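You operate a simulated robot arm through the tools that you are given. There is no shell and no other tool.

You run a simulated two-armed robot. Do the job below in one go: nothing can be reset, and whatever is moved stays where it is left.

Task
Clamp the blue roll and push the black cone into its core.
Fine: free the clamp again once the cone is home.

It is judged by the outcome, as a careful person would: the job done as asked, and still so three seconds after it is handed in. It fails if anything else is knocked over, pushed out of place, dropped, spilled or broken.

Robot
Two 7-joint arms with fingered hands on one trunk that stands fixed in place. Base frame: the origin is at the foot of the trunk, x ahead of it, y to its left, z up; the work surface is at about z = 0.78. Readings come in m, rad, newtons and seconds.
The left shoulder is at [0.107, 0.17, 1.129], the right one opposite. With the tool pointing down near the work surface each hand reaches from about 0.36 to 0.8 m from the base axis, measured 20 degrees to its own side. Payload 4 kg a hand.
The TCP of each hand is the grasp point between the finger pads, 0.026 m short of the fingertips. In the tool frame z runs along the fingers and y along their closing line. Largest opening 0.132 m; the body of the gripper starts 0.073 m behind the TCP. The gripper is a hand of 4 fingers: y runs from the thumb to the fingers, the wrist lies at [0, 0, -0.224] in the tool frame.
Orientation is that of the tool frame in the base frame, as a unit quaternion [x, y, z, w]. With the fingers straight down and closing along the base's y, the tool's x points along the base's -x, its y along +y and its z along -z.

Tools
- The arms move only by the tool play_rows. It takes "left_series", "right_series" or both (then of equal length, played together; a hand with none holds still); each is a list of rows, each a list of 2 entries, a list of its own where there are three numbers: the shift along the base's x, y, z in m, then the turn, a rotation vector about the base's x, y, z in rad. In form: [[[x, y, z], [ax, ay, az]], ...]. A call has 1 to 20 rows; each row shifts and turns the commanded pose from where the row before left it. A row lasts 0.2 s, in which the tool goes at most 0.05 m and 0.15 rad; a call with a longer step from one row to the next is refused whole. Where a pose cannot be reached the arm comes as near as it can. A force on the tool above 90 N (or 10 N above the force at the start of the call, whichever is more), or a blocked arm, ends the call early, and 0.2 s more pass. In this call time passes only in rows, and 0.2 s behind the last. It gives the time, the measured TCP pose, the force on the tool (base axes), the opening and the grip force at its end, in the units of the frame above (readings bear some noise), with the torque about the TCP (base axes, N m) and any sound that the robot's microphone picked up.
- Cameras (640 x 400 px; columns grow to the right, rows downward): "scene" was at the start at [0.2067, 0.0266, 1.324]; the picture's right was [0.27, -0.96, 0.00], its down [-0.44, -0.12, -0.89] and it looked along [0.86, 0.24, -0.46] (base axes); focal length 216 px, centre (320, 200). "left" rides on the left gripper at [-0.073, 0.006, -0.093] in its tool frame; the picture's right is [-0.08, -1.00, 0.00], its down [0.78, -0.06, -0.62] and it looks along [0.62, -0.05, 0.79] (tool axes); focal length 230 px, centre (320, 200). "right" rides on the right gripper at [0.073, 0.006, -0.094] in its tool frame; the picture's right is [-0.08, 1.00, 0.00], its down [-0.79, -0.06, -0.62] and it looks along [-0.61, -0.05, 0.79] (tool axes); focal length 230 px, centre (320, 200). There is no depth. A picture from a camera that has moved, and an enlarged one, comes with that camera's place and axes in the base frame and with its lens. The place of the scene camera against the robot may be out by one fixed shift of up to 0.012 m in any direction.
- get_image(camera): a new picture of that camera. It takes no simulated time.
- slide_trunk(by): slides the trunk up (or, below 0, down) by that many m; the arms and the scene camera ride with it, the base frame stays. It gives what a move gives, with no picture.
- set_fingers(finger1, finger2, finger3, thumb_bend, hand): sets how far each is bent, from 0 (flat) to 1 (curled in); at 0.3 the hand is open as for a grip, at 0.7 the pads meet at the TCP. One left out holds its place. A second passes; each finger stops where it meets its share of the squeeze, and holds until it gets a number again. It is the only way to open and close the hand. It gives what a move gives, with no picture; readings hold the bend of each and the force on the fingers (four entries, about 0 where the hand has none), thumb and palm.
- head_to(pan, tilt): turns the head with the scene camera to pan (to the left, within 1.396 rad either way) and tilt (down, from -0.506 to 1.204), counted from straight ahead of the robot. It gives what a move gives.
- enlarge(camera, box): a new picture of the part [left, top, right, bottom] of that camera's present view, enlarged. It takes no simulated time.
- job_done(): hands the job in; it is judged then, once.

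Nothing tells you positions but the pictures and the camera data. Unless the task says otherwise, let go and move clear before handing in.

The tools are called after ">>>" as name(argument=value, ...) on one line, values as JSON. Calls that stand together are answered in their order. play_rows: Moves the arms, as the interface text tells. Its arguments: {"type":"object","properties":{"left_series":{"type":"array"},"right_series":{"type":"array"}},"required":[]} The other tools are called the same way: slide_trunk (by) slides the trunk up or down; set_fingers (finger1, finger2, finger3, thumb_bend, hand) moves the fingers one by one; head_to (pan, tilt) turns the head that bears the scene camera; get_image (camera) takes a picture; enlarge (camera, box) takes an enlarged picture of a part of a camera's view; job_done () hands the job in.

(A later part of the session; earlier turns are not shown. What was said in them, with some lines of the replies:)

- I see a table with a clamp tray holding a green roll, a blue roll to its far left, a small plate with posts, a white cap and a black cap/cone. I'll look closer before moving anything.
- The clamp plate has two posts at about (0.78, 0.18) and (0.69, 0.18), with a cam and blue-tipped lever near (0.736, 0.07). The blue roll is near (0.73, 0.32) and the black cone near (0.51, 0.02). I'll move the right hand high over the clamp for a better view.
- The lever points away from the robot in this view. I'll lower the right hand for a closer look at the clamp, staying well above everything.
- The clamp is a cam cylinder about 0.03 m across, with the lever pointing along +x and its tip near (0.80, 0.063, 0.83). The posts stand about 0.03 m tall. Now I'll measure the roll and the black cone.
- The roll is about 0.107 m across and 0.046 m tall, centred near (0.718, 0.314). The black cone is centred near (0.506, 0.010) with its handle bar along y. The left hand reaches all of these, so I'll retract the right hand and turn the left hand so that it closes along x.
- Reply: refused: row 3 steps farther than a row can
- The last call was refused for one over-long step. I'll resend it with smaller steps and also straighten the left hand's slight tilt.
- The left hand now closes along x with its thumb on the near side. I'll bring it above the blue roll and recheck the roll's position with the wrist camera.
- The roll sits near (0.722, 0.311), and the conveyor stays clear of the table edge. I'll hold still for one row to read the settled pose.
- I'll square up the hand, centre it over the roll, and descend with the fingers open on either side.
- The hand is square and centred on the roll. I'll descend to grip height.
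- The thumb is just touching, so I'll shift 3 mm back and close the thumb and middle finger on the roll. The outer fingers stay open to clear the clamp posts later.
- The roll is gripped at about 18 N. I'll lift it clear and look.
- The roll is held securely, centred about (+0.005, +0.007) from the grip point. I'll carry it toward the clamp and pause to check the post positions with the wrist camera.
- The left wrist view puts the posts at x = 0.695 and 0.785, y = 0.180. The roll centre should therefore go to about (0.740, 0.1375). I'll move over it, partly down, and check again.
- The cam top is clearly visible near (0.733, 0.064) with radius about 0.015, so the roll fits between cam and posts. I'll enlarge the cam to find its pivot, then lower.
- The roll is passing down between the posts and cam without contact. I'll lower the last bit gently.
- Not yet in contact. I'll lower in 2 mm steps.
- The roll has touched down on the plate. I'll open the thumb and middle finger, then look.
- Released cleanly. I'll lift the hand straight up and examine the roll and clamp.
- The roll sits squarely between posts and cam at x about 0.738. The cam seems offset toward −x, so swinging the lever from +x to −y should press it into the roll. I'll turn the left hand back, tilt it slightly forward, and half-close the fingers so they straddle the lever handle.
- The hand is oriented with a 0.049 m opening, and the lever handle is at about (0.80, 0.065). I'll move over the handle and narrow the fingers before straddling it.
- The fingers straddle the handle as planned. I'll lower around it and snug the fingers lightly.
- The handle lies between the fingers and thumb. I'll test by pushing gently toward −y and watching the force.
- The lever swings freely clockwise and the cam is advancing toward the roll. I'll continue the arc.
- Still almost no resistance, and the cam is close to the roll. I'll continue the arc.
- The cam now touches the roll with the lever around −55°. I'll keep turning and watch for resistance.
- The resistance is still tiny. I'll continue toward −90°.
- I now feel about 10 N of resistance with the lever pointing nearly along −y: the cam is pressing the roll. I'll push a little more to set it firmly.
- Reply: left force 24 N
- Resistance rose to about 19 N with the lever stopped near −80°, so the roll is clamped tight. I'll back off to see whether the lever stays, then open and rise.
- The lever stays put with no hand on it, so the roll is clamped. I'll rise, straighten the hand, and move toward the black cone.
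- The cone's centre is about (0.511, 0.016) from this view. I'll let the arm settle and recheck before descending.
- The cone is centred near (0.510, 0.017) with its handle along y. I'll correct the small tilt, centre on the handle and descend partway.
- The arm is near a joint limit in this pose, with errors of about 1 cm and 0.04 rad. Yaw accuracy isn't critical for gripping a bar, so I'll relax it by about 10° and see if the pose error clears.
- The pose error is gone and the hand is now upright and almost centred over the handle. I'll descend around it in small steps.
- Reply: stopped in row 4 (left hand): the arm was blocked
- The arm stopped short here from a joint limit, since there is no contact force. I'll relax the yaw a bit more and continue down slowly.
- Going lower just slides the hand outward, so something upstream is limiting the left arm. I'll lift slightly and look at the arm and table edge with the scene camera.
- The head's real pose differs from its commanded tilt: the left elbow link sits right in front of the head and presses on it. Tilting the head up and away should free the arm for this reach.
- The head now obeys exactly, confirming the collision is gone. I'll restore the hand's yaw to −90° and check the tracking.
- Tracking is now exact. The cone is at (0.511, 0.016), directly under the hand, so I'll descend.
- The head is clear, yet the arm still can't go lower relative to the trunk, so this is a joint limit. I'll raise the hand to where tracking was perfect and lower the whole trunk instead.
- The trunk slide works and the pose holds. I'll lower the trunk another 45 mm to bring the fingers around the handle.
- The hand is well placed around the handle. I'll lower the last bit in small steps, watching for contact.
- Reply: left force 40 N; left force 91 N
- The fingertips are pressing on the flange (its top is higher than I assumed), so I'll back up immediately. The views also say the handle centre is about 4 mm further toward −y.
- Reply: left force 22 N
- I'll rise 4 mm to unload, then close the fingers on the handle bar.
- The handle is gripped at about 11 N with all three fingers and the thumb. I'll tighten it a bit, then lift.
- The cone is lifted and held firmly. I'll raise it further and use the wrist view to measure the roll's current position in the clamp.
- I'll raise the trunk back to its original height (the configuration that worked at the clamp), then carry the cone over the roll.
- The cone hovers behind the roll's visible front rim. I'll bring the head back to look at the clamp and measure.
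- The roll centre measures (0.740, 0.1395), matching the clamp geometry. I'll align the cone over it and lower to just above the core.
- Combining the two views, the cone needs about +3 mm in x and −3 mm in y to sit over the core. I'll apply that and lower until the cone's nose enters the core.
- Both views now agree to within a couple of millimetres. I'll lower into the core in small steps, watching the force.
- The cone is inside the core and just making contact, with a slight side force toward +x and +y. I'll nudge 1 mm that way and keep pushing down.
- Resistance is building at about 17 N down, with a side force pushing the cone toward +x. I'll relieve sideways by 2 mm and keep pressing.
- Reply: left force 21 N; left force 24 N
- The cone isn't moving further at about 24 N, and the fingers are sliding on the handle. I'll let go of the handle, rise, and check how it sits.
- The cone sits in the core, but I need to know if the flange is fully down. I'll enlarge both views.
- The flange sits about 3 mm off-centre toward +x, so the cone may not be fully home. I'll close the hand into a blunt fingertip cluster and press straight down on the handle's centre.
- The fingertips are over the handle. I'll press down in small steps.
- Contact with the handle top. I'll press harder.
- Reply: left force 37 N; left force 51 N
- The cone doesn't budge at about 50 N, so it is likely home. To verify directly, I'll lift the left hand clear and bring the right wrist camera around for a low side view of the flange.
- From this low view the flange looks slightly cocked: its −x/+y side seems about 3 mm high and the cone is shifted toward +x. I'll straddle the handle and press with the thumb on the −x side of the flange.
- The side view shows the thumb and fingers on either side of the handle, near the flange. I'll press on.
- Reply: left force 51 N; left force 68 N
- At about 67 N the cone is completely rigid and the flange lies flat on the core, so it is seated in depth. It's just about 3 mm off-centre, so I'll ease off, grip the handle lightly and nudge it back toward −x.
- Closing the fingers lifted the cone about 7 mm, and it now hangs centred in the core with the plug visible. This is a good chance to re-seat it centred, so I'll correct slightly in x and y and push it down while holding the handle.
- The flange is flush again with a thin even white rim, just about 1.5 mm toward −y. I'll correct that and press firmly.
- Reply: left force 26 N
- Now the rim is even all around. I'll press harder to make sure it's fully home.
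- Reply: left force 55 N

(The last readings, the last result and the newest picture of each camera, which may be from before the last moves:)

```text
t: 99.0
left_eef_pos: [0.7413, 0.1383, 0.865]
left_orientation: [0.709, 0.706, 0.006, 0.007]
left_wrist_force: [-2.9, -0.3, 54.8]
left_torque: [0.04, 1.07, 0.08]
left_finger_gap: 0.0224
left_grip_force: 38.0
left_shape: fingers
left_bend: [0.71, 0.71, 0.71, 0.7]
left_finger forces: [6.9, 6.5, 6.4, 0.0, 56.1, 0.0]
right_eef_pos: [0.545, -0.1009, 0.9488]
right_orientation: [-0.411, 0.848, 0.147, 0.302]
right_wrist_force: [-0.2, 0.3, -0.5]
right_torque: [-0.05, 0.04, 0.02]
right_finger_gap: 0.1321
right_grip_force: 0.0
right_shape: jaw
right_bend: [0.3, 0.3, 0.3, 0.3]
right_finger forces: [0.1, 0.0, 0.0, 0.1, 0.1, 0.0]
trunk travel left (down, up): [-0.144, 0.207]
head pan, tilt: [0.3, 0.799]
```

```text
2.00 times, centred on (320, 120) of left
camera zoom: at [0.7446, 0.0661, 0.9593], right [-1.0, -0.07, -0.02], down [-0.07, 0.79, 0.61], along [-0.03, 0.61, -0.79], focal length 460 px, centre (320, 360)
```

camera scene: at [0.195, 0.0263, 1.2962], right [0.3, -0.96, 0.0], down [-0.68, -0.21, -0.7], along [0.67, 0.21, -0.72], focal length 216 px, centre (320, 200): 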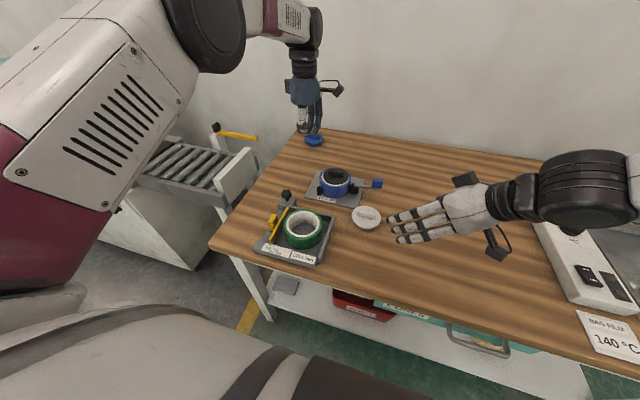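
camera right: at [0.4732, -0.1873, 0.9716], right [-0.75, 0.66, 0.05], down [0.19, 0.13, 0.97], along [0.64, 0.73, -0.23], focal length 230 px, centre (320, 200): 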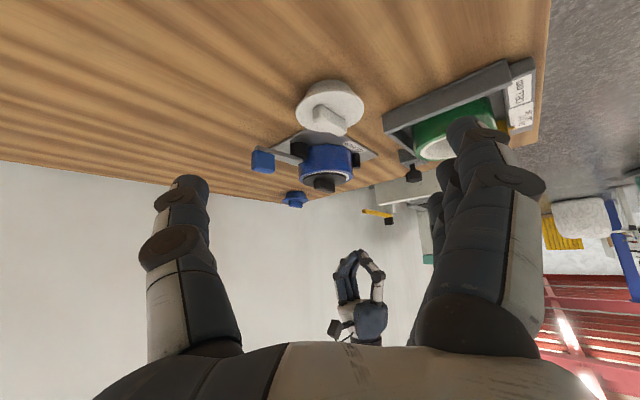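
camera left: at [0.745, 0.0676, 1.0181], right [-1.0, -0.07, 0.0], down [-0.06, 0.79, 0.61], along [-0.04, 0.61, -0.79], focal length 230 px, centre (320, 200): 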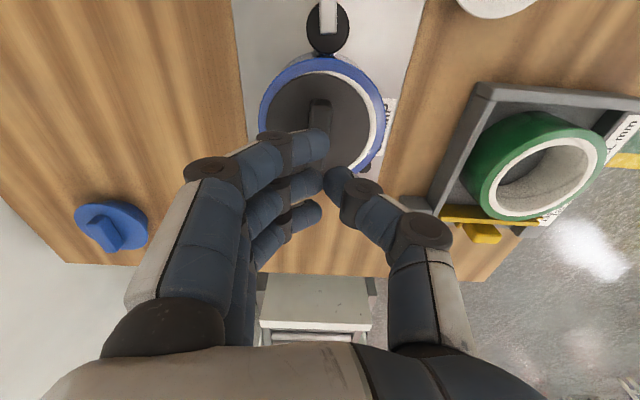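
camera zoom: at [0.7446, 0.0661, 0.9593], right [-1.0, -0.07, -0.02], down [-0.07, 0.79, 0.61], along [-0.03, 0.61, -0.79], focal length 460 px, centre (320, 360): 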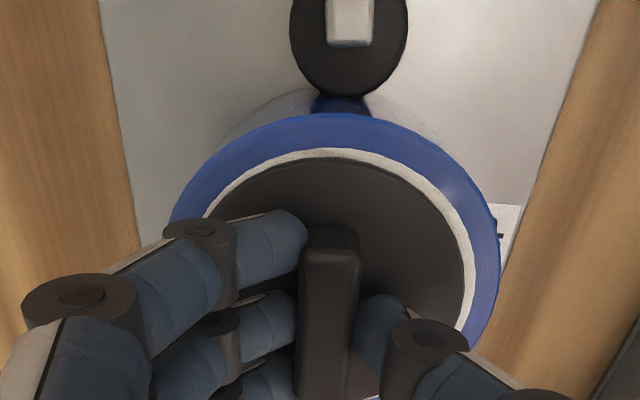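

The cone is rigid at 55 N and centred, so it's home. I'll release in small stages to avoid lifting it again: open slightly under load, rise a little, then open further.

>>> set_fingers(hand="left", finger1=0.68, finger2=0.68, finger3=0.68, thumb_bend=0.66)

>>> play_rows(left_series=[[[0, 0, 0.006], [0, 0, 0]], [[0, 0, 0.004], [0, 0, 0]], [[0, 0, 0], [0, 0, 0]]])

>>> enlarge(camera="right", box=[300, 160, 360, 200])

```text
t: 100.0
left_eef_pos: [0.7401, 0.139, 0.8657]
left_orientation: [0.709, 0.705, 0.006, 0.007]
left_wrist_force: [-6.7, -0.9, 59.2]
left_torque: [0.06, 0.96, 0.01]
left_finger_gap: 0.0228
left_grip_force: 35.9
left_shape: fingers
left_bend: [0.69, 0.69, 0.69, 0.72]
left_finger forces: [6.4, 6.0, 6.0, 0.0, 52.8, 0.0]
right_eef_pos: [0.5438, -0.1012, 0.948]
right_orientation: [-0.411, 0.848, 0.146, 0.302]
right_wrist_force: [-0.5, -0.2, -0.1]
right_torque: [-0.02, 0.02, -0.02]
right_finger_gap: 0.1319
right_grip_force: 0.0
right_shape: jaw
right_bend: [0.3, 0.3, 0.3, 0.3]
right_finger forces: [0.0, 0.0, 0.1, 0.0, 0.0, 0.1]
trunk travel left (down, up): [-0.144, 0.207]
head pan, tilt: [0.3, 0.799]
```

```text
t: 100.8
left_eef_pos: [0.7397, 0.1379, 0.8656]
left_orientation: [0.709, 0.706, 0.002, 0.003]
left_wrist_force: [3.7, 2.0, 28.9]
left_torque: [0.1, 0.15, -0.04]
left_finger_gap: 0.0227
left_grip_force: 21.2
left_shape: fingers
left_bend: [0.67, 0.68, 0.68, 0.68]
left_finger forces: [6.0, 5.4, 5.3, 0.0, 25.8, 0.0]
right_eef_pos: [0.5471, -0.1004, 0.9454]
right_orientation: [-0.41, 0.849, 0.147, 0.3]
right_wrist_force: [-0.1, 0.1, 0.1]
right_torque: [-0.01, 0.0, 0.0]
right_finger_gap: 0.1319
right_grip_force: 0.0
right_shape: jaw
right_bend: [0.3, 0.3, 0.3, 0.3]
right_finger forces: [0.0, 0.0, 0.0, 0.0, 0.0, 0.1]
trunk travel left (down, up): [-0.144, 0.207]
head pan, tilt: [0.3, 0.799]
```

```text
10.00 times, centred on (330, 180) of right
camera zoom: at [0.472, -0.1878, 0.9719], right [-0.75, 0.66, 0.05], down [0.19, 0.14, 0.97], along [0.64, 0.73, -0.23], focal length 2301 px, centre (220, 400)
```

zoom: 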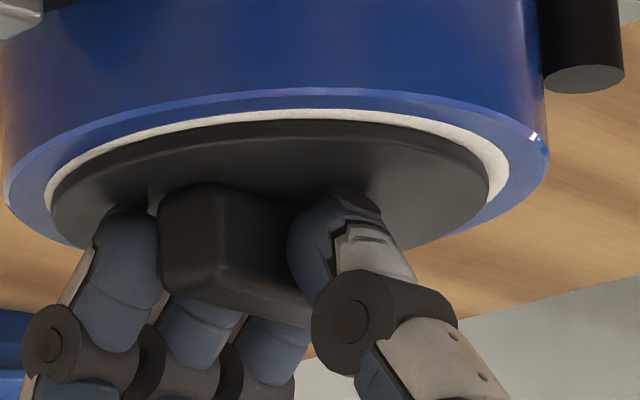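

>>> set_fingers(hand="left", finger1=0.63, finger2=0.63, finger3=0.63, thumb_bend=0.63)

>>> play_rows(left_series=[[[0, 0, 0.003], [0, 0, 0]], [[0, 0, 0], [0, 0, 0]]])

>>> set_fingers(hand="left", finger1=0.6, finger2=0.6, finger3=0.6, thumb_bend=0.6)

>>> enlarge(camera="right", box=[300, 160, 360, 200])

```text
t: 101.8
left_eef_pos: [0.7396, 0.1388, 0.8672]
left_orientation: [0.709, 0.705, 0.002, 0.004]
left_wrist_force: [-1.5, 2.5, 26.9]
left_torque: [0.11, 0.15, -0.04]
left_finger_gap: 0.0233
left_grip_force: 16.9
left_shape: fingers
left_bend: [0.66, 0.66, 0.66, 0.66]
left_finger forces: [4.8, 4.5, 4.7, 0.0, 19.5, 0.1]
right_eef_pos: [0.5468, -0.1009, 0.9469]
right_orientation: [-0.411, 0.848, 0.146, 0.3]
right_wrist_force: [0.0, -0.3, -0.1]
right_torque: [-0.02, -0.01, -0.03]
right_finger_gap: 0.1322
right_grip_force: 0.0
right_shape: jaw
right_bend: [0.3, 0.3, 0.3, 0.3]
right_finger forces: [0.0, 0.1, 0.0, 0.1, 0.0, 0.1]
trunk travel left (down, up): [-0.144, 0.207]
head pan, tilt: [0.3, 0.799]
```

```text
t: 102.4
left_eef_pos: [0.7396, 0.1384, 0.8676]
left_orientation: [0.709, 0.705, 0.0, 0.002]
left_wrist_force: [-0.6, 1.5, 15.4]
left_torque: [0.01, 0.02, -0.01]
left_finger_gap: 0.0249
left_grip_force: 8.1
left_shape: fingers
left_bend: [0.65, 0.65, 0.65, 0.65]
left_finger forces: [2.5, 2.8, 2.7, 0.1, 8.5, 0.1]
right_eef_pos: [0.5472, -0.0997, 0.9455]
right_orientation: [-0.411, 0.849, 0.147, 0.3]
right_wrist_force: [-0.6, 0.5, -0.1]
right_torque: [-0.02, 0.03, -0.01]
right_finger_gap: 0.1319
right_grip_force: 0.1
right_shape: jaw
right_bend: [0.3, 0.3, 0.3, 0.3]
right_finger forces: [0.1, 0.1, 0.0, 0.0, 0.0, 0.1]
trunk travel left (down, up): [-0.144, 0.207]
head pan, tilt: [0.3, 0.799]
```

```text
t: 103.4
left_eef_pos: [0.7401, 0.1372, 0.869]
left_orientation: [0.709, 0.705, 0.001, 0.003]
left_wrist_force: [0.0, -0.5, 14.8]
left_torque: [-0.03, 0.0, -0.04]
left_finger_gap: 0.0322
left_grip_force: 8.0
left_shape: fingers
left_bend: [0.62, 0.62, 0.62, 0.62]
left_finger forces: [2.4, 2.4, 2.5, 0.1, 8.0, 0.0]
right_eef_pos: [0.5476, -0.1011, 0.9445]
right_orientation: [-0.411, 0.848, 0.146, 0.3]
right_wrist_force: [0.1, -0.2, -0.4]
right_torque: [-0.01, 0.0, -0.02]
right_finger_gap: 0.1318
right_grip_force: 0.0
right_shape: jaw
right_bend: [0.3, 0.3, 0.3, 0.3]
right_finger forces: [0.0, 0.1, 0.0, 0.0, 0.1, 0.1]
trunk travel left (down, up): [-0.144, 0.207]
head pan, tilt: [0.3, 0.799]
```

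```text
10.00 times, centred on (330, 180) of right
camera zoom: at [0.4726, -0.1878, 0.9722], right [-0.75, 0.66, 0.05], down [0.19, 0.14, 0.97], along [0.64, 0.73, -0.23], focal length 2301 px, centre (220, 400)
```

zoom: 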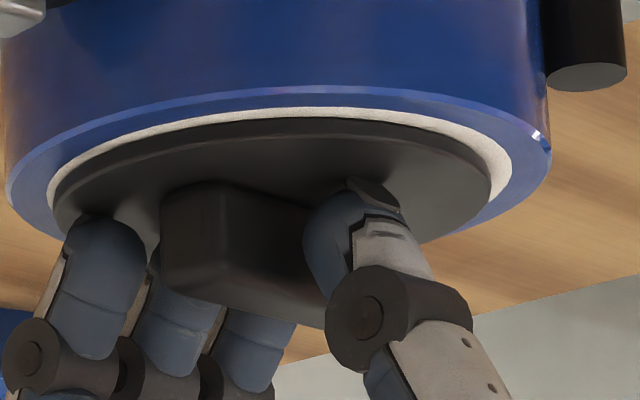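

The grip is released with the cone still flush. I'll rise straight up and check.

>>> play_rows(left_series=[[[0, 0, 0.005], [0, 0, 0]], [[0, 0, 0.01], [0, 0, 0]], [[0, 0, 0.03], [0, 0, 0]], [[0, 0, 0.04], [0, 0, 0]], [[0, 0.03, 0.02], [0, 0, 0]], [[0, 0, 0], [0, 0, 0]]])

>>> enlarge(camera="right", box=[300, 160, 360, 200])

>>> enlarge(camera="left", box=[260, 0, 400, 150])

>>> enlarge(camera="scene", box=[310, 140, 400, 205])

```text
t: 104.8
left_eef_pos: [0.7439, 0.1713, 0.9754]
left_orientation: [0.709, 0.705, 0.001, 0.002]
left_wrist_force: [-0.8, -0.2, -0.5]
left_torque: [-0.03, 0.02, -0.01]
left_finger_gap: 0.0384
left_grip_force: 0.1
left_shape: fingers
left_bend: [0.6, 0.6, 0.6, 0.6]
left_finger forces: [0.0, 0.0, 0.0, 0.0, 0.0, 0.1]
right_eef_pos: [0.5492, -0.1002, 0.9427]
right_orientation: [-0.411, 0.849, 0.146, 0.299]
right_wrist_force: [0.2, 0.3, 0.1]
right_torque: [0.04, -0.03, -0.01]
right_finger_gap: 0.1321
right_grip_force: 0.1
right_shape: jaw
right_bend: [0.3, 0.3, 0.3, 0.3]
right_finger forces: [0.0, 0.0, 0.0, 0.0, 0.0, 0.0]
trunk travel left (down, up): [-0.144, 0.207]
head pan, tilt: [0.3, 0.799]
```

```text
10.00 times, centred on (330, 180) of right
camera zoom: at [0.4738, -0.1876, 0.9713], right [-0.75, 0.66, 0.05], down [0.19, 0.14, 0.97], along [0.64, 0.73, -0.23], focal length 2301 px, centre (220, 400)
```

zoom: 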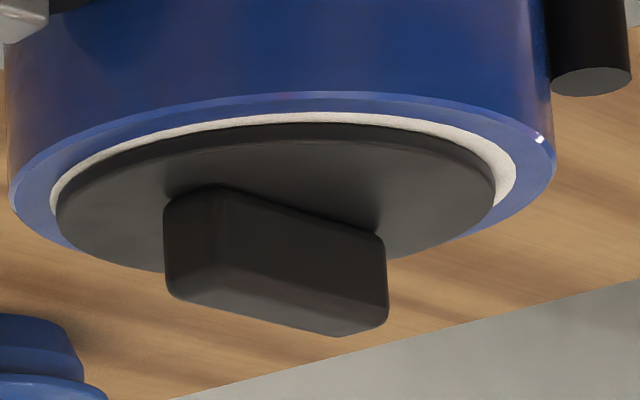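

```text
2.67 times, centred on (330, 75) of left
camera zoom: at [0.7492, 0.1002, 1.0691], right [-1.0, -0.07, 0.0], down [-0.06, 0.79, 0.61], along [-0.04, 0.61, -0.79], focal length 614 px, centre (293, 533)
```

zoom: 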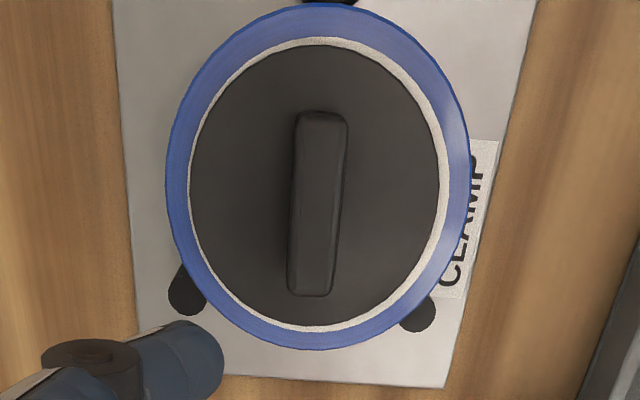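

```text
6.15 times, centred on (355, 172) of scene
camera zoom: at [0.1956, 0.026, 1.2959], right [0.3, -0.96, 0.0], down [-0.68, -0.21, -0.7], along [0.67, 0.21, -0.72], focal length 1329 px, centre (105, 369)
```

zoom: 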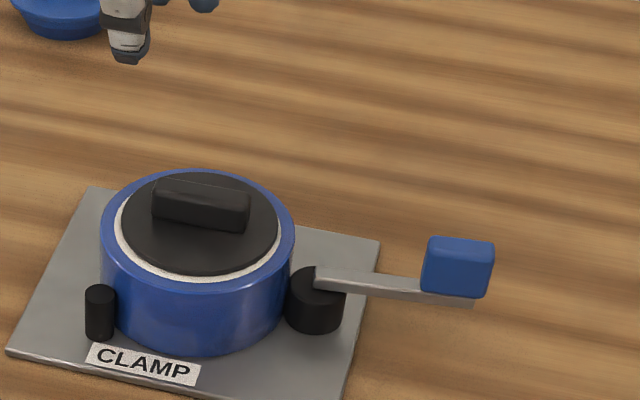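

The cone is flush and evenly centred. Next I free the clamp: first I'll retract the right hand to where it was parked.

>>> play_rows(right_series=[[[0, 0, 0.03], [0, 0, 0]], [[0, 0, 0.03], [-0.107, 0.084, 0]], [[0, 0, 0.03], [-0.107, 0.084, 0]], [[0, 0, 0.03], [-0.107, 0.084, 0]], [[-0.005, 0, 0.03], [-0.107, 0.084, 0]], [[-0.005, -0.015, 0.03], [-0.107, 0.084, 0]], [[-0.01, -0.03, 0], [0, 0, -0.15]], [[-0.01, -0.03, 0], [0, 0, -0.15]], [[-0.01, -0.03, 0], [0, 0, -0.15]], [[-0.01, -0.03, 0], [0, 0, -0.15]], [[-0.01, -0.03, 0], [0, 0, -0.15]], [[-0.01, -0.03, 0], [0, 0, -0.15]], [[0, 0, 0], [0, 0, 0]]], left_series=[[[0, 0, 0], [0, 0, 0]], [[0, 0, 0], [0, 0, 0]], [[0, 0, 0], [0, 0, 0]], [[0, 0, 0], [0, 0, 0]], [[0, 0, 0], [0, 0, 0]], [[0, 0, 0], [0, 0, 0]], [[0, 0, 0], [0, 0, 0]], [[0, -0.04, 0.01], [0, 0, 0]], [[0, -0.04, 0.01], [0, 0, 0]], [[0, -0.04, 0], [0, 0, 0]], [[0, -0.04, 0], [-0.131, 0, 0.03]], [[0, -0.004, 0], [-0.131, 0, 0.024]], [[0, 0, 0], [0, 0, 0]]])

>>> set_fingers(hand="left", finger1=0.57, finger2=0.57, finger3=0.57, thumb_bend=0.57)

>>> get_image(camera="left")

>>> enlarge(camera="scene", box=[310, 110, 430, 205])

```text
t: 107.6
left_eef_pos: [0.7419, 0.0085, 0.9947]
left_orientation: [0.683, 0.718, -0.093, 0.094]
left_wrist_force: [-0.9, -0.4, -1.1]
left_torque: [-0.02, 0.0, 0.01]
left_finger_gap: 0.0382
left_grip_force: 0.0
left_shape: fingers
left_bend: [0.6, 0.6, 0.6, 0.6]
left_finger forces: [0.0, 0.0, 0.0, 0.0, 0.0, 0.1]
left hand out of reach, approached as far as the arm can: row 10, 12
right_eef_pos: [0.4777, -0.295, 1.121]
right_orientation: [0.0, 1.0, 0.0, 0.0]
right_wrist_force: [0.1, 0.4, 0.4]
right_torque: [-0.02, -0.03, 0.01]
right_finger_gap: 0.1321
right_grip_force: 0.0
right_shape: jaw
right_bend: [0.3, 0.3, 0.3, 0.3]
right_finger forces: [0.1, 0.0, 0.1, 0.0, 0.1, 0.0]
trunk travel left (down, up): [-0.144, 0.207]
head pan, tilt: [0.3, 0.799]
```

```text
t: 108.6
left_eef_pos: [0.7409, 0.0081, 0.9934]
left_orientation: [0.683, 0.718, -0.093, 0.094]
left_wrist_force: [0.9, 0.5, -0.5]
left_torque: [0.06, -0.02, -0.01]
left_finger_gap: 0.0508
left_grip_force: 0.0
left_shape: fingers
left_bend: [0.56, 0.56, 0.56, 0.56]
left_finger forces: [0.0, 0.0, 0.0, 0.0, 0.0, 0.0]
right_eef_pos: [0.4782, -0.2945, 1.1207]
right_orientation: [0.0, 1.0, 0.0, 0.0]
right_wrist_force: [0.0, -0.4, -0.2]
right_torque: [0.01, -0.05, -0.01]
right_finger_gap: 0.1321
right_grip_force: 0.1
right_shape: jaw
right_bend: [0.3, 0.3, 0.3, 0.3]
right_finger forces: [0.0, 0.0, 0.0, 0.1, 0.1, 0.1]
trunk travel left (down, up): [-0.144, 0.207]
head pan, tilt: [0.3, 0.799]
```

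```text
taken
camera left: at [0.7503, -0.0369, 1.1023], right [-0.99, -0.12, 0.03], down [-0.1, 0.91, 0.39], along [-0.07, 0.39, -0.92], focal length 230 px, centre (320, 200)
```

left: 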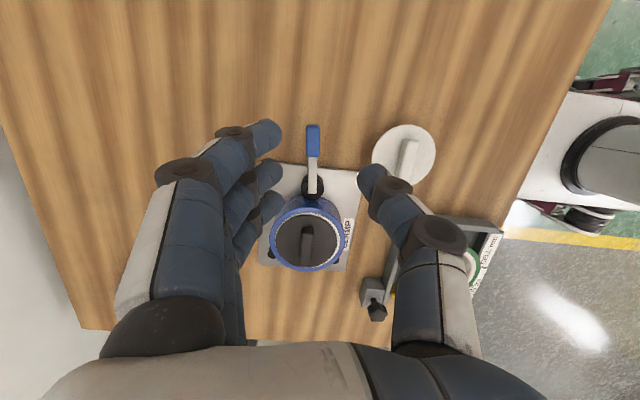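

```text
4.21 times, centred on (370, 158) of scene
camera zoom: at [0.1956, 0.0261, 1.296], right [0.3, -0.96, 0.0], down [-0.68, -0.21, -0.7], along [0.67, 0.21, -0.72], focal length 909 px, centre (110, 379)
```

zoom: 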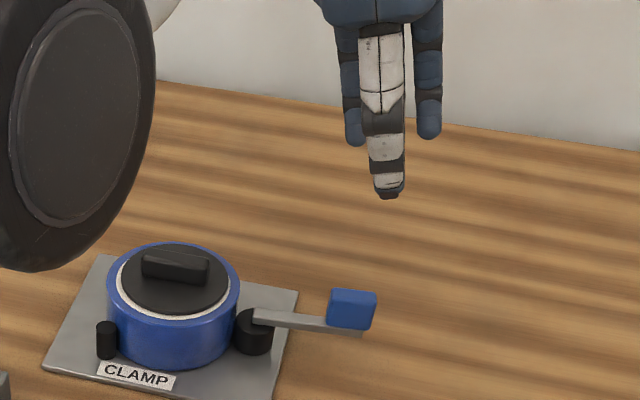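

The hand is above the lever handle at about (0.747, 0.004). I'll descend to straddle it.

>>> play_rows(left_series=[[[0.005, -0.002, -0.03], [0, 0, 0]], [[0, 0, -0.04], [0, 0, 0]], [[0, 0, -0.03], [0, 0, 0]], [[0, 0, -0.02], [0, 0, 0]], [[0, 0, 0], [0, 0, 0]]])

>>> get_image(camera="left")

>>> enlarge(camera="scene", box=[310, 110, 430, 205])

```text
t: 109.8
left_eef_pos: [0.7471, 0.0045, 0.8727]
left_orientation: [0.683, 0.718, -0.093, 0.095]
left_wrist_force: [-0.9, 0.4, 0.4]
left_torque: [0.0, -0.01, 0.0]
left_finger_gap: 0.051
left_grip_force: 0.1
left_shape: fingers
left_bend: [0.56, 0.56, 0.56, 0.56]
left_finger forces: [0.0, 0.0, 0.0, 0.1, 0.1, 0.0]
right_eef_pos: [0.4782, -0.2947, 1.121]
right_orientation: [-0.001, 1.0, 0.001, 0.0]
right_wrist_force: [-0.2, 0.4, -0.7]
right_torque: [0.05, 0.02, 0.03]
right_finger_gap: 0.1319
right_grip_force: 0.0
right_shape: jaw
right_bend: [0.3, 0.3, 0.3, 0.3]
right_finger forces: [0.0, 0.0, 0.0, 0.1, 0.0, 0.1]
trunk travel left (down, up): [-0.144, 0.207]
head pan, tilt: [0.3, 0.799]
```

```text
taken
camera left: at [0.7554, -0.0405, 0.9822], right [-0.99, -0.12, 0.02], down [-0.11, 0.91, 0.39], along [-0.07, 0.38, -0.92], focal length 230 px, centre (320, 200)
```

left: 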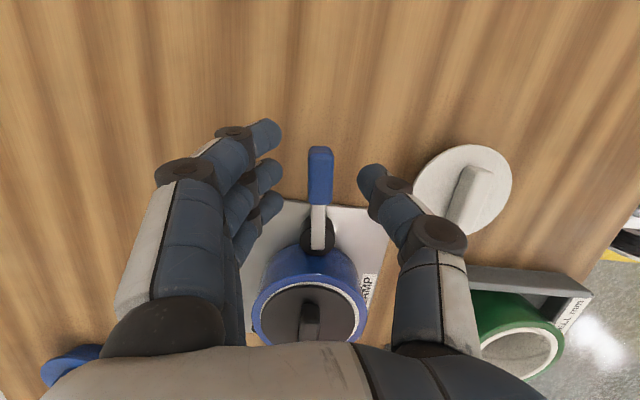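

```text
4.21 times, centred on (370, 158) of scene
camera zoom: at [0.1957, 0.0261, 1.296], right [0.3, -0.96, 0.0], down [-0.68, -0.21, -0.7], along [0.67, 0.21, -0.72], focal length 909 px, centre (110, 379)
```

zoom: 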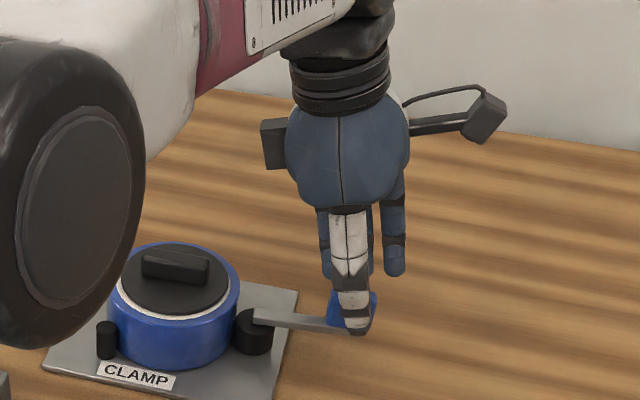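

>>> play_rows(left_series=[[[0, 0.001, -0.01], [0, 0, 0]], [[0, 0, -0.007], [0, 0, 0]], [[0, 0, 0], [0, 0, 0]]])

>>> set_fingers(hand="left", finger1=0.65, finger2=0.65, finger3=0.65, thumb_bend=0.63)

>>> get_image(camera="left")

```text
t: 110.6
left_eef_pos: [0.7448, 0.0044, 0.8549]
left_orientation: [0.683, 0.718, -0.092, 0.095]
left_wrist_force: [-0.6, -0.2, -0.2]
left_torque: [0.02, 0.02, -0.01]
left_finger_gap: 0.0507
left_grip_force: 0.2
left_shape: fingers
left_bend: [0.56, 0.56, 0.56, 0.56]
left_finger forces: [0.1, 0.1, 0.0, 0.0, 0.0, 0.0]
right_eef_pos: [0.4781, -0.2949, 1.1219]
right_orientation: [-0.001, 1.0, 0.001, 0.0]
right_wrist_force: [-0.1, -0.5, -0.1]
right_torque: [0.0, 0.05, -0.02]
right_finger_gap: 0.1318
right_grip_force: 0.0
right_shape: jaw
right_bend: [0.3, 0.3, 0.3, 0.3]
right_finger forces: [0.0, 0.0, 0.0, 0.0, 0.0, 0.0]
trunk travel left (down, up): [-0.144, 0.207]
head pan, tilt: [0.3, 0.799]
```

```text
t: 111.6
left_eef_pos: [0.7453, 0.0051, 0.8545]
left_orientation: [0.683, 0.718, -0.092, 0.094]
left_wrist_force: [1.1, -0.3, 0.2]
left_torque: [0.05, 0.01, 0.03]
left_finger_gap: 0.0288
left_grip_force: 0.2
left_shape: fingers
left_bend: [0.65, 0.65, 0.65, 0.63]
left_finger forces: [0.0, 0.2, 0.0, 0.1, 0.0, 0.1]
right_eef_pos: [0.4787, -0.2951, 1.1195]
right_orientation: [-0.001, 1.0, -0.001, 0.0]
right_wrist_force: [-0.7, 0.4, 0.4]
right_torque: [-0.02, 0.02, 0.02]
right_finger_gap: 0.1318
right_grip_force: 0.1
right_shape: jaw
right_bend: [0.3, 0.3, 0.3, 0.3]
right_finger forces: [0.0, 0.0, 0.1, 0.0, 0.1, 0.1]
trunk travel left (down, up): [-0.144, 0.207]
head pan, tilt: [0.3, 0.799]
```

```text
taken
camera left: at [0.754, -0.0402, 0.9643], right [-0.99, -0.12, 0.02], down [-0.11, 0.91, 0.39], along [-0.07, 0.38, -0.92], focal length 230 px, centre (320, 200)
```

left: 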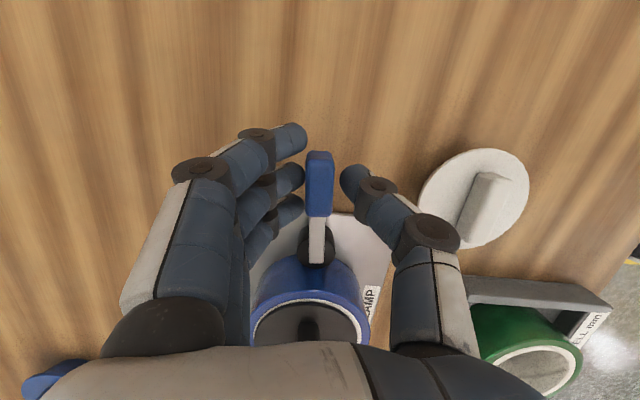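

The lever handle is between thumb and fingers. I'll swing it back counter-clockwise along the same arc.

>>> play_rows(left_series=[[[0.0075, 0.001, 0], [0, 0, 0.1]], [[0.0075, 0.0026, 0], [0, 0, 0.13]], [[0.007, 0.0034, 0], [0, 0, 0.13]], [[0, 0, 0], [0, 0, 0]]])

>>> get_image(camera="left")

>>> enlarge(camera="scene", box=[310, 110, 430, 205])

```text
t: 112.6
left_eef_pos: [0.7671, 0.0124, 0.8563]
left_orientation: [0.543, 0.829, -0.073, 0.11]
left_wrist_force: [0.5, -0.4, -0.2]
left_torque: [0.0, -0.05, 0.0]
left_finger_gap: 0.0288
left_grip_force: 0.6
left_shape: fingers
left_bend: [0.65, 0.65, 0.65, 0.63]
left_finger forces: [0.1, 0.0, 0.0, 0.0, 0.3, 0.0]
right_eef_pos: [0.4781, -0.2953, 1.1213]
right_orientation: [-0.001, 1.0, 0.001, 0.0]
right_wrist_force: [0.2, 0.0, -1.3]
right_torque: [0.0, 0.0, -0.03]
right_finger_gap: 0.1319
right_grip_force: 0.0
right_shape: jaw
right_bend: [0.3, 0.3, 0.3, 0.3]
right_finger forces: [0.0, 0.0, 0.1, 0.0, 0.0, 0.0]
trunk travel left (down, up): [-0.144, 0.207]
head pan, tilt: [0.3, 0.799]
```

```text
taken
camera left: at [0.7909, -0.0272, 0.9654], right [-0.88, -0.47, 0.02], down [-0.42, 0.82, 0.39], along [-0.2, 0.33, -0.92], focal length 230 px, centre (320, 200)
```

left: 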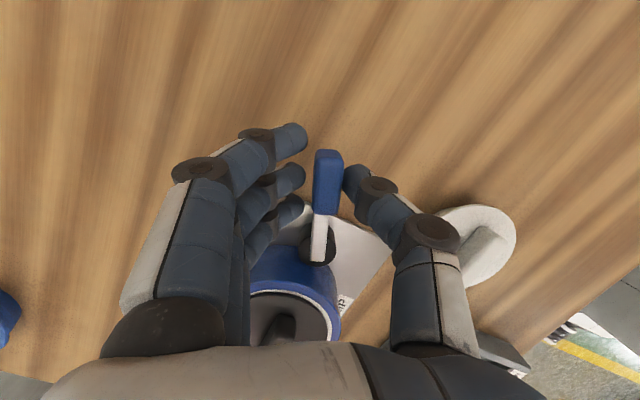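

```text
4.21 times, centred on (370, 158) of scene
camera zoom: at [0.1954, 0.026, 1.296], right [0.3, -0.96, 0.0], down [-0.68, -0.21, -0.7], along [0.67, 0.21, -0.72], focal length 909 px, centre (110, 379)
```

zoom: 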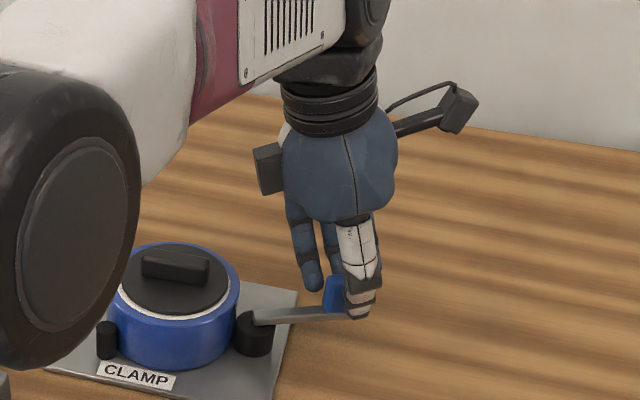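

The lever came free easily. I'll continue the swing.

>>> play_rows(left_series=[[[0.0065, 0.0044, 0], [0, 0, 0.13]], [[0.0059, 0.0052, 0], [0, 0, 0.13]], [[0.0052, 0.0059, 0], [0, 0, 0.13]], [[0.0044, 0.0065, 0], [0, 0, 0.13]], [[0, 0, 0], [0, 0, 0]]])

>>> get_image(camera="left")

>>> enlarge(camera="scene", box=[310, 110, 430, 205])

```text
t: 113.8
left_eef_pos: [0.7912, 0.0339, 0.8565]
left_orientation: [0.311, 0.941, -0.043, 0.125]
left_wrist_force: [-0.2, -0.9, 0.3]
left_torque: [-0.03, -0.01, -0.03]
left_finger_gap: 0.0291
left_grip_force: 0.2
left_shape: fingers
left_bend: [0.65, 0.65, 0.65, 0.63]
left_finger forces: [0.0, 0.1, 0.0, 0.0, 0.5, 0.0]
right_eef_pos: [0.4783, -0.2944, 1.1208]
right_orientation: [0.0, 1.0, 0.0, 0.0]
right_wrist_force: [0.2, -1.3, 0.3]
right_torque: [-0.03, 0.0, 0.0]
right_finger_gap: 0.1319
right_grip_force: 0.0
right_shape: jaw
right_bend: [0.3, 0.3, 0.3, 0.3]
right_finger forces: [0.0, 0.0, 0.0, 0.0, 0.0, 0.0]
trunk travel left (down, up): [-0.144, 0.207]
head pan, tilt: [0.3, 0.799]
```

```text
taken
camera left: at [0.8312, 0.0116, 0.9655], right [-0.54, -0.84, 0.02], down [-0.77, 0.5, 0.39], along [-0.34, 0.19, -0.92], focal length 230 px, centre (320, 200)
```

left: 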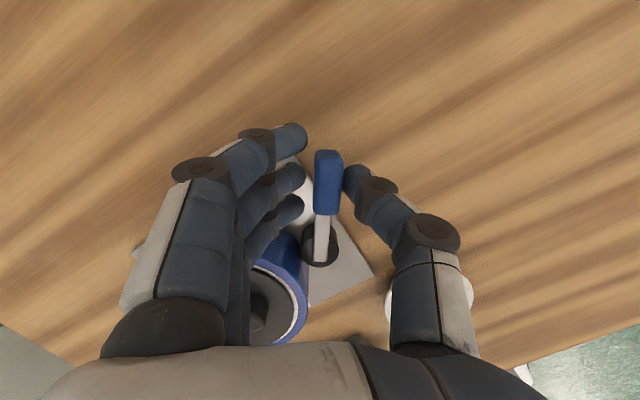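

```text
4.21 times, centred on (370, 158) of scene
camera zoom: at [0.1956, 0.026, 1.296], right [0.3, -0.96, 0.0], down [-0.68, -0.21, -0.7], along [0.67, 0.21, -0.72], focal length 909 px, centre (110, 379)
```

zoom: 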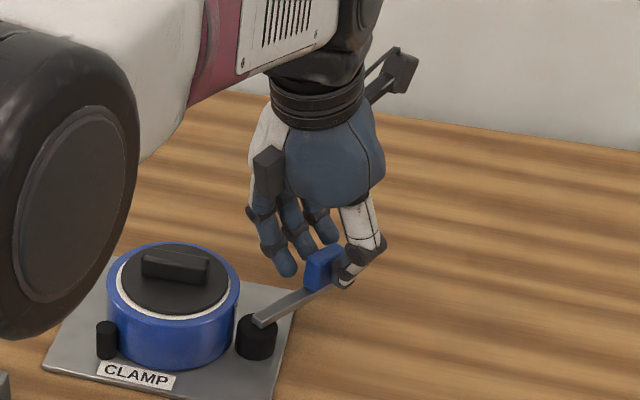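

>>> play_rows(left_series=[[[0.003, 0.007, 0], [0, 0, 0.14]], [[0.002, 0.0075, 0], [0, 0, 0.14]], [[0.001, 0.0075, 0], [0, 0, 0.14]], [[0, 0, 0], [0, 0, 0]]])

>>> get_image(camera="left")

>>> enlarge(camera="scene", box=[310, 110, 430, 205])

```text
t: 114.8
left_eef_pos: [0.795, 0.0542, 0.8548]
left_orientation: [0.108, 0.985, -0.016, 0.132]
left_wrist_force: [-0.7, -0.2, 0.2]
left_torque: [0.01, 0.02, 0.01]
left_finger_gap: 0.029
left_grip_force: 0.1
left_shape: fingers
left_bend: [0.65, 0.65, 0.65, 0.63]
left_finger forces: [0.0, 0.1, 0.1, 0.1, 0.4, 0.0]
right_eef_pos: [0.4783, -0.296, 1.1215]
right_orientation: [-0.001, 1.0, 0.0, 0.0]
right_wrist_force: [0.4, -0.3, -0.3]
right_torque: [-0.03, -0.03, 0.0]
right_finger_gap: 0.1319
right_grip_force: 0.1
right_shape: jaw
right_bend: [0.3, 0.3, 0.3, 0.3]
right_finger forces: [0.0, 0.0, 0.1, 0.0, 0.0, 0.0]
trunk travel left (down, up): [-0.144, 0.207]
head pan, tilt: [0.3, 0.799]
```

```text
taken
camera left: at [0.8415, 0.0513, 0.9649], right [-0.14, -0.99, 0.02], down [-0.91, 0.14, 0.39], along [-0.39, 0.04, -0.92], focal length 230 px, centre (320, 200)
```

left: 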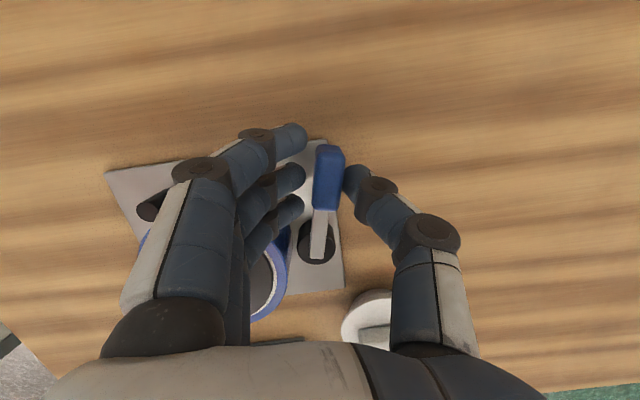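

```text
4.21 times, centred on (370, 158) of scene
camera zoom: at [0.1956, 0.026, 1.296], right [0.3, -0.96, 0.0], down [-0.68, -0.21, -0.7], along [0.67, 0.21, -0.72], focal length 909 px, centre (110, 379)
```

zoom: 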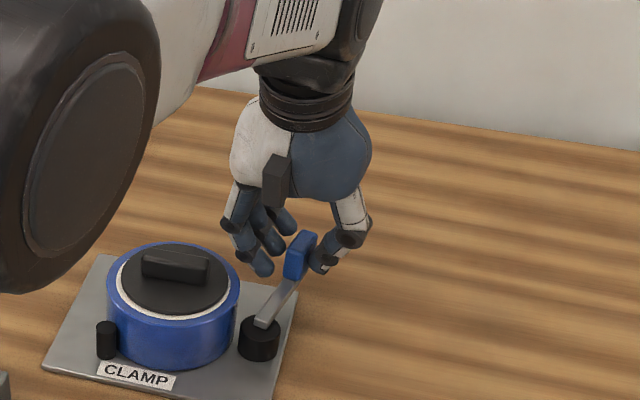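

>>> play_rows(left_series=[[[0, 0.006, 0], [0, 0, 0.13]], [[-0.001, 0.005, 0], [0, 0, 0.1]], [[0, 0, 0], [0, 0, 0]]])

>>> get_image(camera="left")

>>> enlarge(camera="scene", box=[310, 110, 430, 205])

```text
t: 115.6
left_eef_pos: [0.7948, 0.0663, 0.8558]
left_orientation: [-0.006, 0.991, 0.0, 0.132]
left_wrist_force: [-0.1, -0.1, 0.4]
left_torque: [-0.01, -0.02, -0.01]
left_finger_gap: 0.0284
left_grip_force: 0.1
left_shape: fingers
left_bend: [0.65, 0.65, 0.65, 0.63]
left_finger forces: [0.0, 0.0, 0.0, 0.0, 0.0, 0.0]
right_eef_pos: [0.4784, -0.2955, 1.1205]
right_orientation: [-0.001, 1.0, 0.0, -0.001]
right_wrist_force: [-0.1, -0.4, 0.8]
right_torque: [-0.02, -0.01, -0.02]
right_finger_gap: 0.132
right_grip_force: 0.0
right_shape: jaw
right_bend: [0.3, 0.3, 0.3, 0.3]
right_finger forces: [0.0, 0.0, 0.0, 0.0, 0.0, 0.1]
trunk travel left (down, up): [-0.144, 0.207]
head pan, tilt: [0.3, 0.799]
```

```text
taken
camera left: at [0.8408, 0.0734, 0.9661], right [0.09, -1.0, 0.02], down [-0.92, -0.07, 0.39], along [-0.39, -0.05, -0.92], focal length 230 px, centre (320, 200)
```

left: 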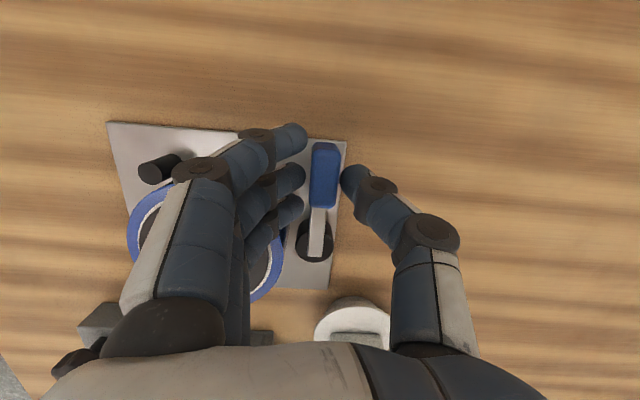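

```text
4.21 times, centred on (370, 158) of scene
camera zoom: at [0.1957, 0.0261, 1.2959], right [0.3, -0.96, 0.0], down [-0.68, -0.21, -0.7], along [0.67, 0.21, -0.72], focal length 909 px, centre (110, 379)
```

zoom: 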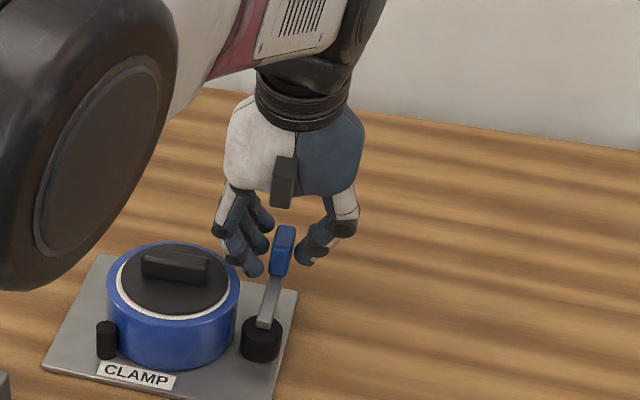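

The lever is back at its starting direction with the cam clear of the roll. I'll rise straight up off the handle.

>>> play_rows(left_series=[[[0, 0, 0.01], [0, 0, 0]], [[0, 0, 0.02], [0, 0, 0]], [[0, 0, 0.04], [0, 0, 0]], [[0, 0, 0.04], [0, 0, 0]], [[0, 0, 0.02], [0, 0, 0]], [[0, 0, 0], [0, 0, 0]]])

>>> get_image(camera="left")

>>> enlarge(camera="scene", box=[310, 130, 400, 205])

```text
t: 117.0
left_eef_pos: [0.7952, 0.0681, 0.9856]
left_orientation: [-0.005, 0.991, -0.001, 0.132]
left_wrist_force: [0.4, 0.0, 1.0]
left_torque: [-0.03, 0.01, -0.02]
left_finger_gap: 0.0287
left_grip_force: 0.0
left_shape: fingers
left_bend: [0.65, 0.65, 0.65, 0.63]
left_finger forces: [0.1, 0.1, 0.0, 0.0, 0.1, 0.1]
right_eef_pos: [0.4783, -0.2964, 1.1195]
right_orientation: [-0.001, 1.0, -0.001, -0.001]
right_wrist_force: [0.3, 0.2, 0.7]
right_torque: [-0.03, 0.02, -0.03]
right_finger_gap: 0.1317
right_grip_force: 0.0
right_shape: jaw
right_bend: [0.3, 0.3, 0.3, 0.3]
right_finger forces: [0.1, 0.0, 0.1, 0.0, 0.0, 0.0]
trunk travel left (down, up): [-0.144, 0.207]
head pan, tilt: [0.3, 0.799]
```

```text
taken
camera left: at [0.8412, 0.0745, 1.0951], right [0.08, -1.0, 0.02], down [-0.92, -0.07, 0.39], along [-0.39, -0.05, -0.92], focal length 230 px, centre (320, 200)
```

left: 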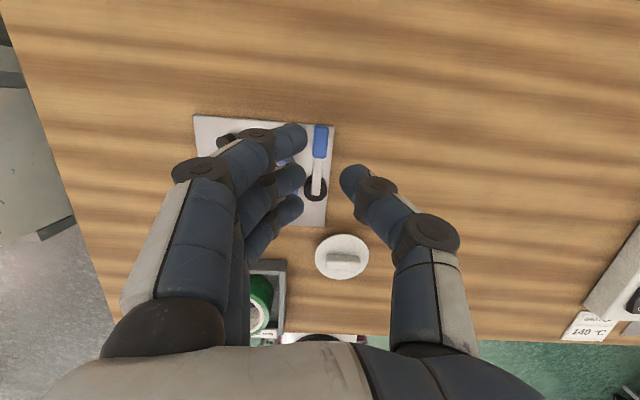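

```text
5.33 times, centred on (355, 168) of scene
camera zoom: at [0.1958, 0.0261, 1.2959], right [0.3, -0.96, 0.0], down [-0.69, -0.21, -0.7], along [0.67, 0.21, -0.72], focal length 1152 px, centre (133, 373)
```

zoom: 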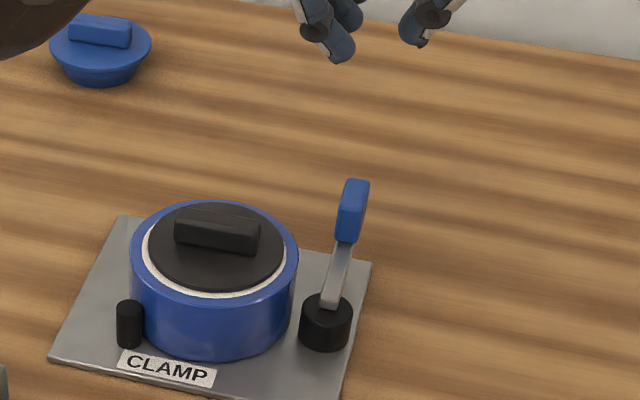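

The clamp is free and the cone is seated in the roll. I'll move the left hand well clear and take a last look over the whole table.

>>> play_rows(left_series=[[[0, 0, 0.04], [0, 0, 0]], [[-0.01, 0.01, 0.04], [0, 0.131, 0]], [[-0.02, 0.03, 0.02], [0, 0.131, 0]], [[-0.02, 0.04, 0.01], [0, 0, 0]], [[-0.02, 0.04, 0], [0, 0, 0]], [[-0.02, 0.04, 0], [0, 0, 0]], [[-0.02, 0.04, 0], [0, 0, 0]], [[-0.02, 0.04, 0], [0, 0, 0]], [[0, 0, 0], [0, 0, 0]]])

>>> set_fingers(hand="left", finger1=0.3, finger2=0.3, finger3=0.3, thumb_bend=0.3)

>>> get_image(camera="scene")

>>> enlarge(camera="scene", box=[240, 120, 400, 270])

>>> enlarge(camera="scene", box=[305, 150, 395, 210])

```text
t: 119.0
left_eef_pos: [0.7302, 0.3018, 1.1193]
left_orientation: [-0.005, 1.0, -0.001, 0.0]
left_wrist_force: [0.3, 0.1, 1.7]
left_torque: [0.02, 0.01, -0.04]
left_finger_gap: 0.0287
left_grip_force: 0.1
left_shape: fingers
left_bend: [0.65, 0.65, 0.65, 0.63]
left_finger forces: [0.0, 0.0, 0.1, 0.0, 0.0, 0.0]
left hand out of reach, approached as far as the arm can: row 2, 3, 4, 5, 6, 7, 8
right_eef_pos: [0.478, -0.295, 1.1203]
right_orientation: [-0.002, 1.0, 0.001, 0.001]
right_wrist_force: [0.2, -0.1, 0.8]
right_torque: [0.01, 0.0, -0.01]
right_finger_gap: 0.1322
right_grip_force: 0.0
right_shape: jaw
right_bend: [0.3, 0.3, 0.3, 0.3]
right_finger forces: [0.0, 0.1, 0.0, 0.1, 0.0, 0.0]
trunk travel left (down, up): [-0.144, 0.207]
head pan, tilt: [0.3, 0.799]
```

```text
t: 120.0
left_eef_pos: [0.7298, 0.3, 1.1186]
left_orientation: [-0.004, 1.0, 0.0, 0.0]
left_wrist_force: [-0.5, -0.2, 0.0]
left_torque: [-0.02, -0.03, -0.03]
left_finger_gap: 0.1356
left_grip_force: 0.1
left_shape: fingers
left_bend: [0.3, 0.3, 0.3, 0.3]
left_finger forces: [0.0, 0.0, 0.0, 0.1, 0.0, 0.0]
right_eef_pos: [0.478, -0.2946, 1.1221]
right_orientation: [-0.001, 1.0, 0.0, 0.0]
right_wrist_force: [0.3, 0.1, -0.4]
right_torque: [0.01, 0.0, 0.02]
right_finger_gap: 0.1321
right_grip_force: 0.0
right_shape: jaw
right_bend: [0.3, 0.3, 0.3, 0.3]
right_finger forces: [0.0, 0.0, 0.0, 0.0, 0.0, 0.1]
trunk travel left (down, up): [-0.144, 0.207]
head pan, tilt: [0.3, 0.799]
```

```text
taken
camera scene: at [0.1956, 0.0261, 1.296], right [0.3, -0.96, 0.0], down [-0.68, -0.21, -0.7], along [0.67, 0.21, -0.72], focal length 216 px, centre (320, 200)
```

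scene: 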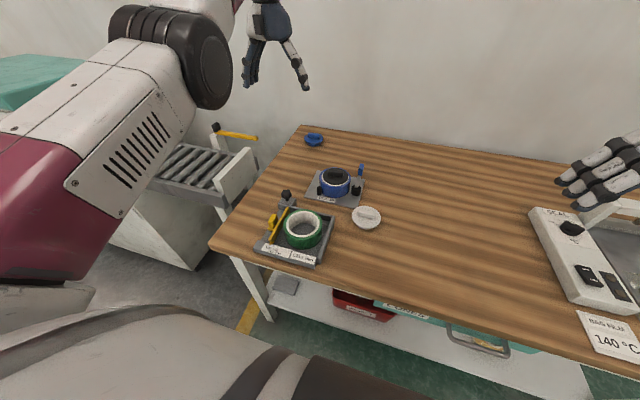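

```text
2.67 times, centred on (320, 195) of scene
camera zoom: at [0.1956, 0.0261, 1.296], right [0.3, -0.96, 0.0], down [-0.68, -0.21, -0.7], along [0.67, 0.21, -0.72], focal length 576 px, centre (320, 213)
```

zoom: 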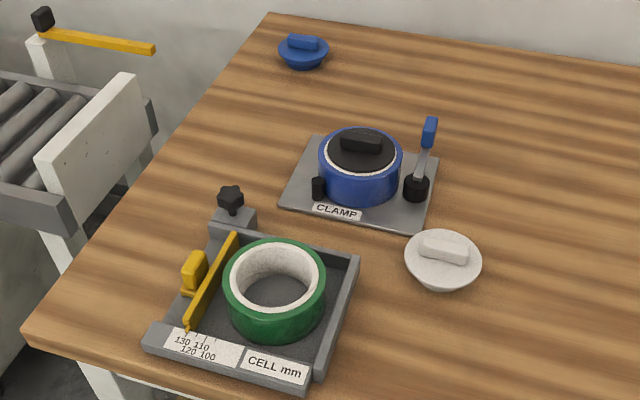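

```text
6.67 times, centred on (350, 180) of scene
camera zoom: at [0.1956, 0.0261, 1.296], right [0.3, -0.96, 0.0], down [-0.68, -0.21, -0.7], along [0.67, 0.21, -0.72], focal length 1440 px, centre (120, 333)
```

zoom: 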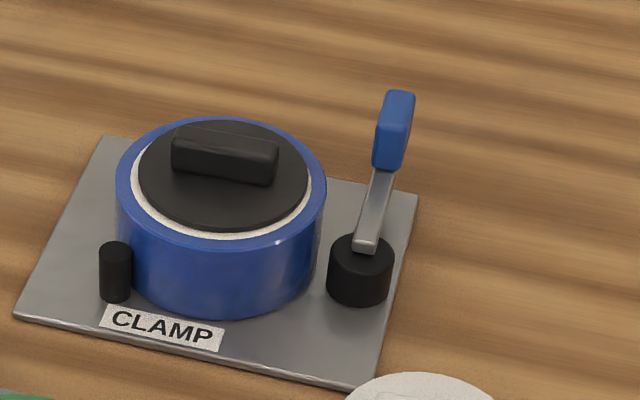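

The black cone sits flush and centred in the blue roll's core. The clamp lever is back in its open position with the cam clear of the roll. Everything else on the table is where it was, and both hands are empty and clear, so I'm handing in.

>>> job_done()

```text
The job is handed in.
```

I clamped the blue roll, pushed the black cone into its core, then freed the clamp again, and the job is handed in.

- **Cone:** it sits flush on the roll and centred to about 1 mm. It did not move under a downward push of 55 to 59 N. On the first try it went in about 3 mm off-centre, so I lifted it slightly and re-seated it.
- **Clamp:** the roll was held the whole time the cone was being pushed in. The lever is now back where it started, with the cam clear of the roll.
- **Rest of the table:** nothing else looks moved or knocked over in the last picture, and both hands are empty and clear.

While lowering onto the cone to pick it up, the left fingers briefly pressed its flange with about 90 N. I backed off at once and saw no damage.
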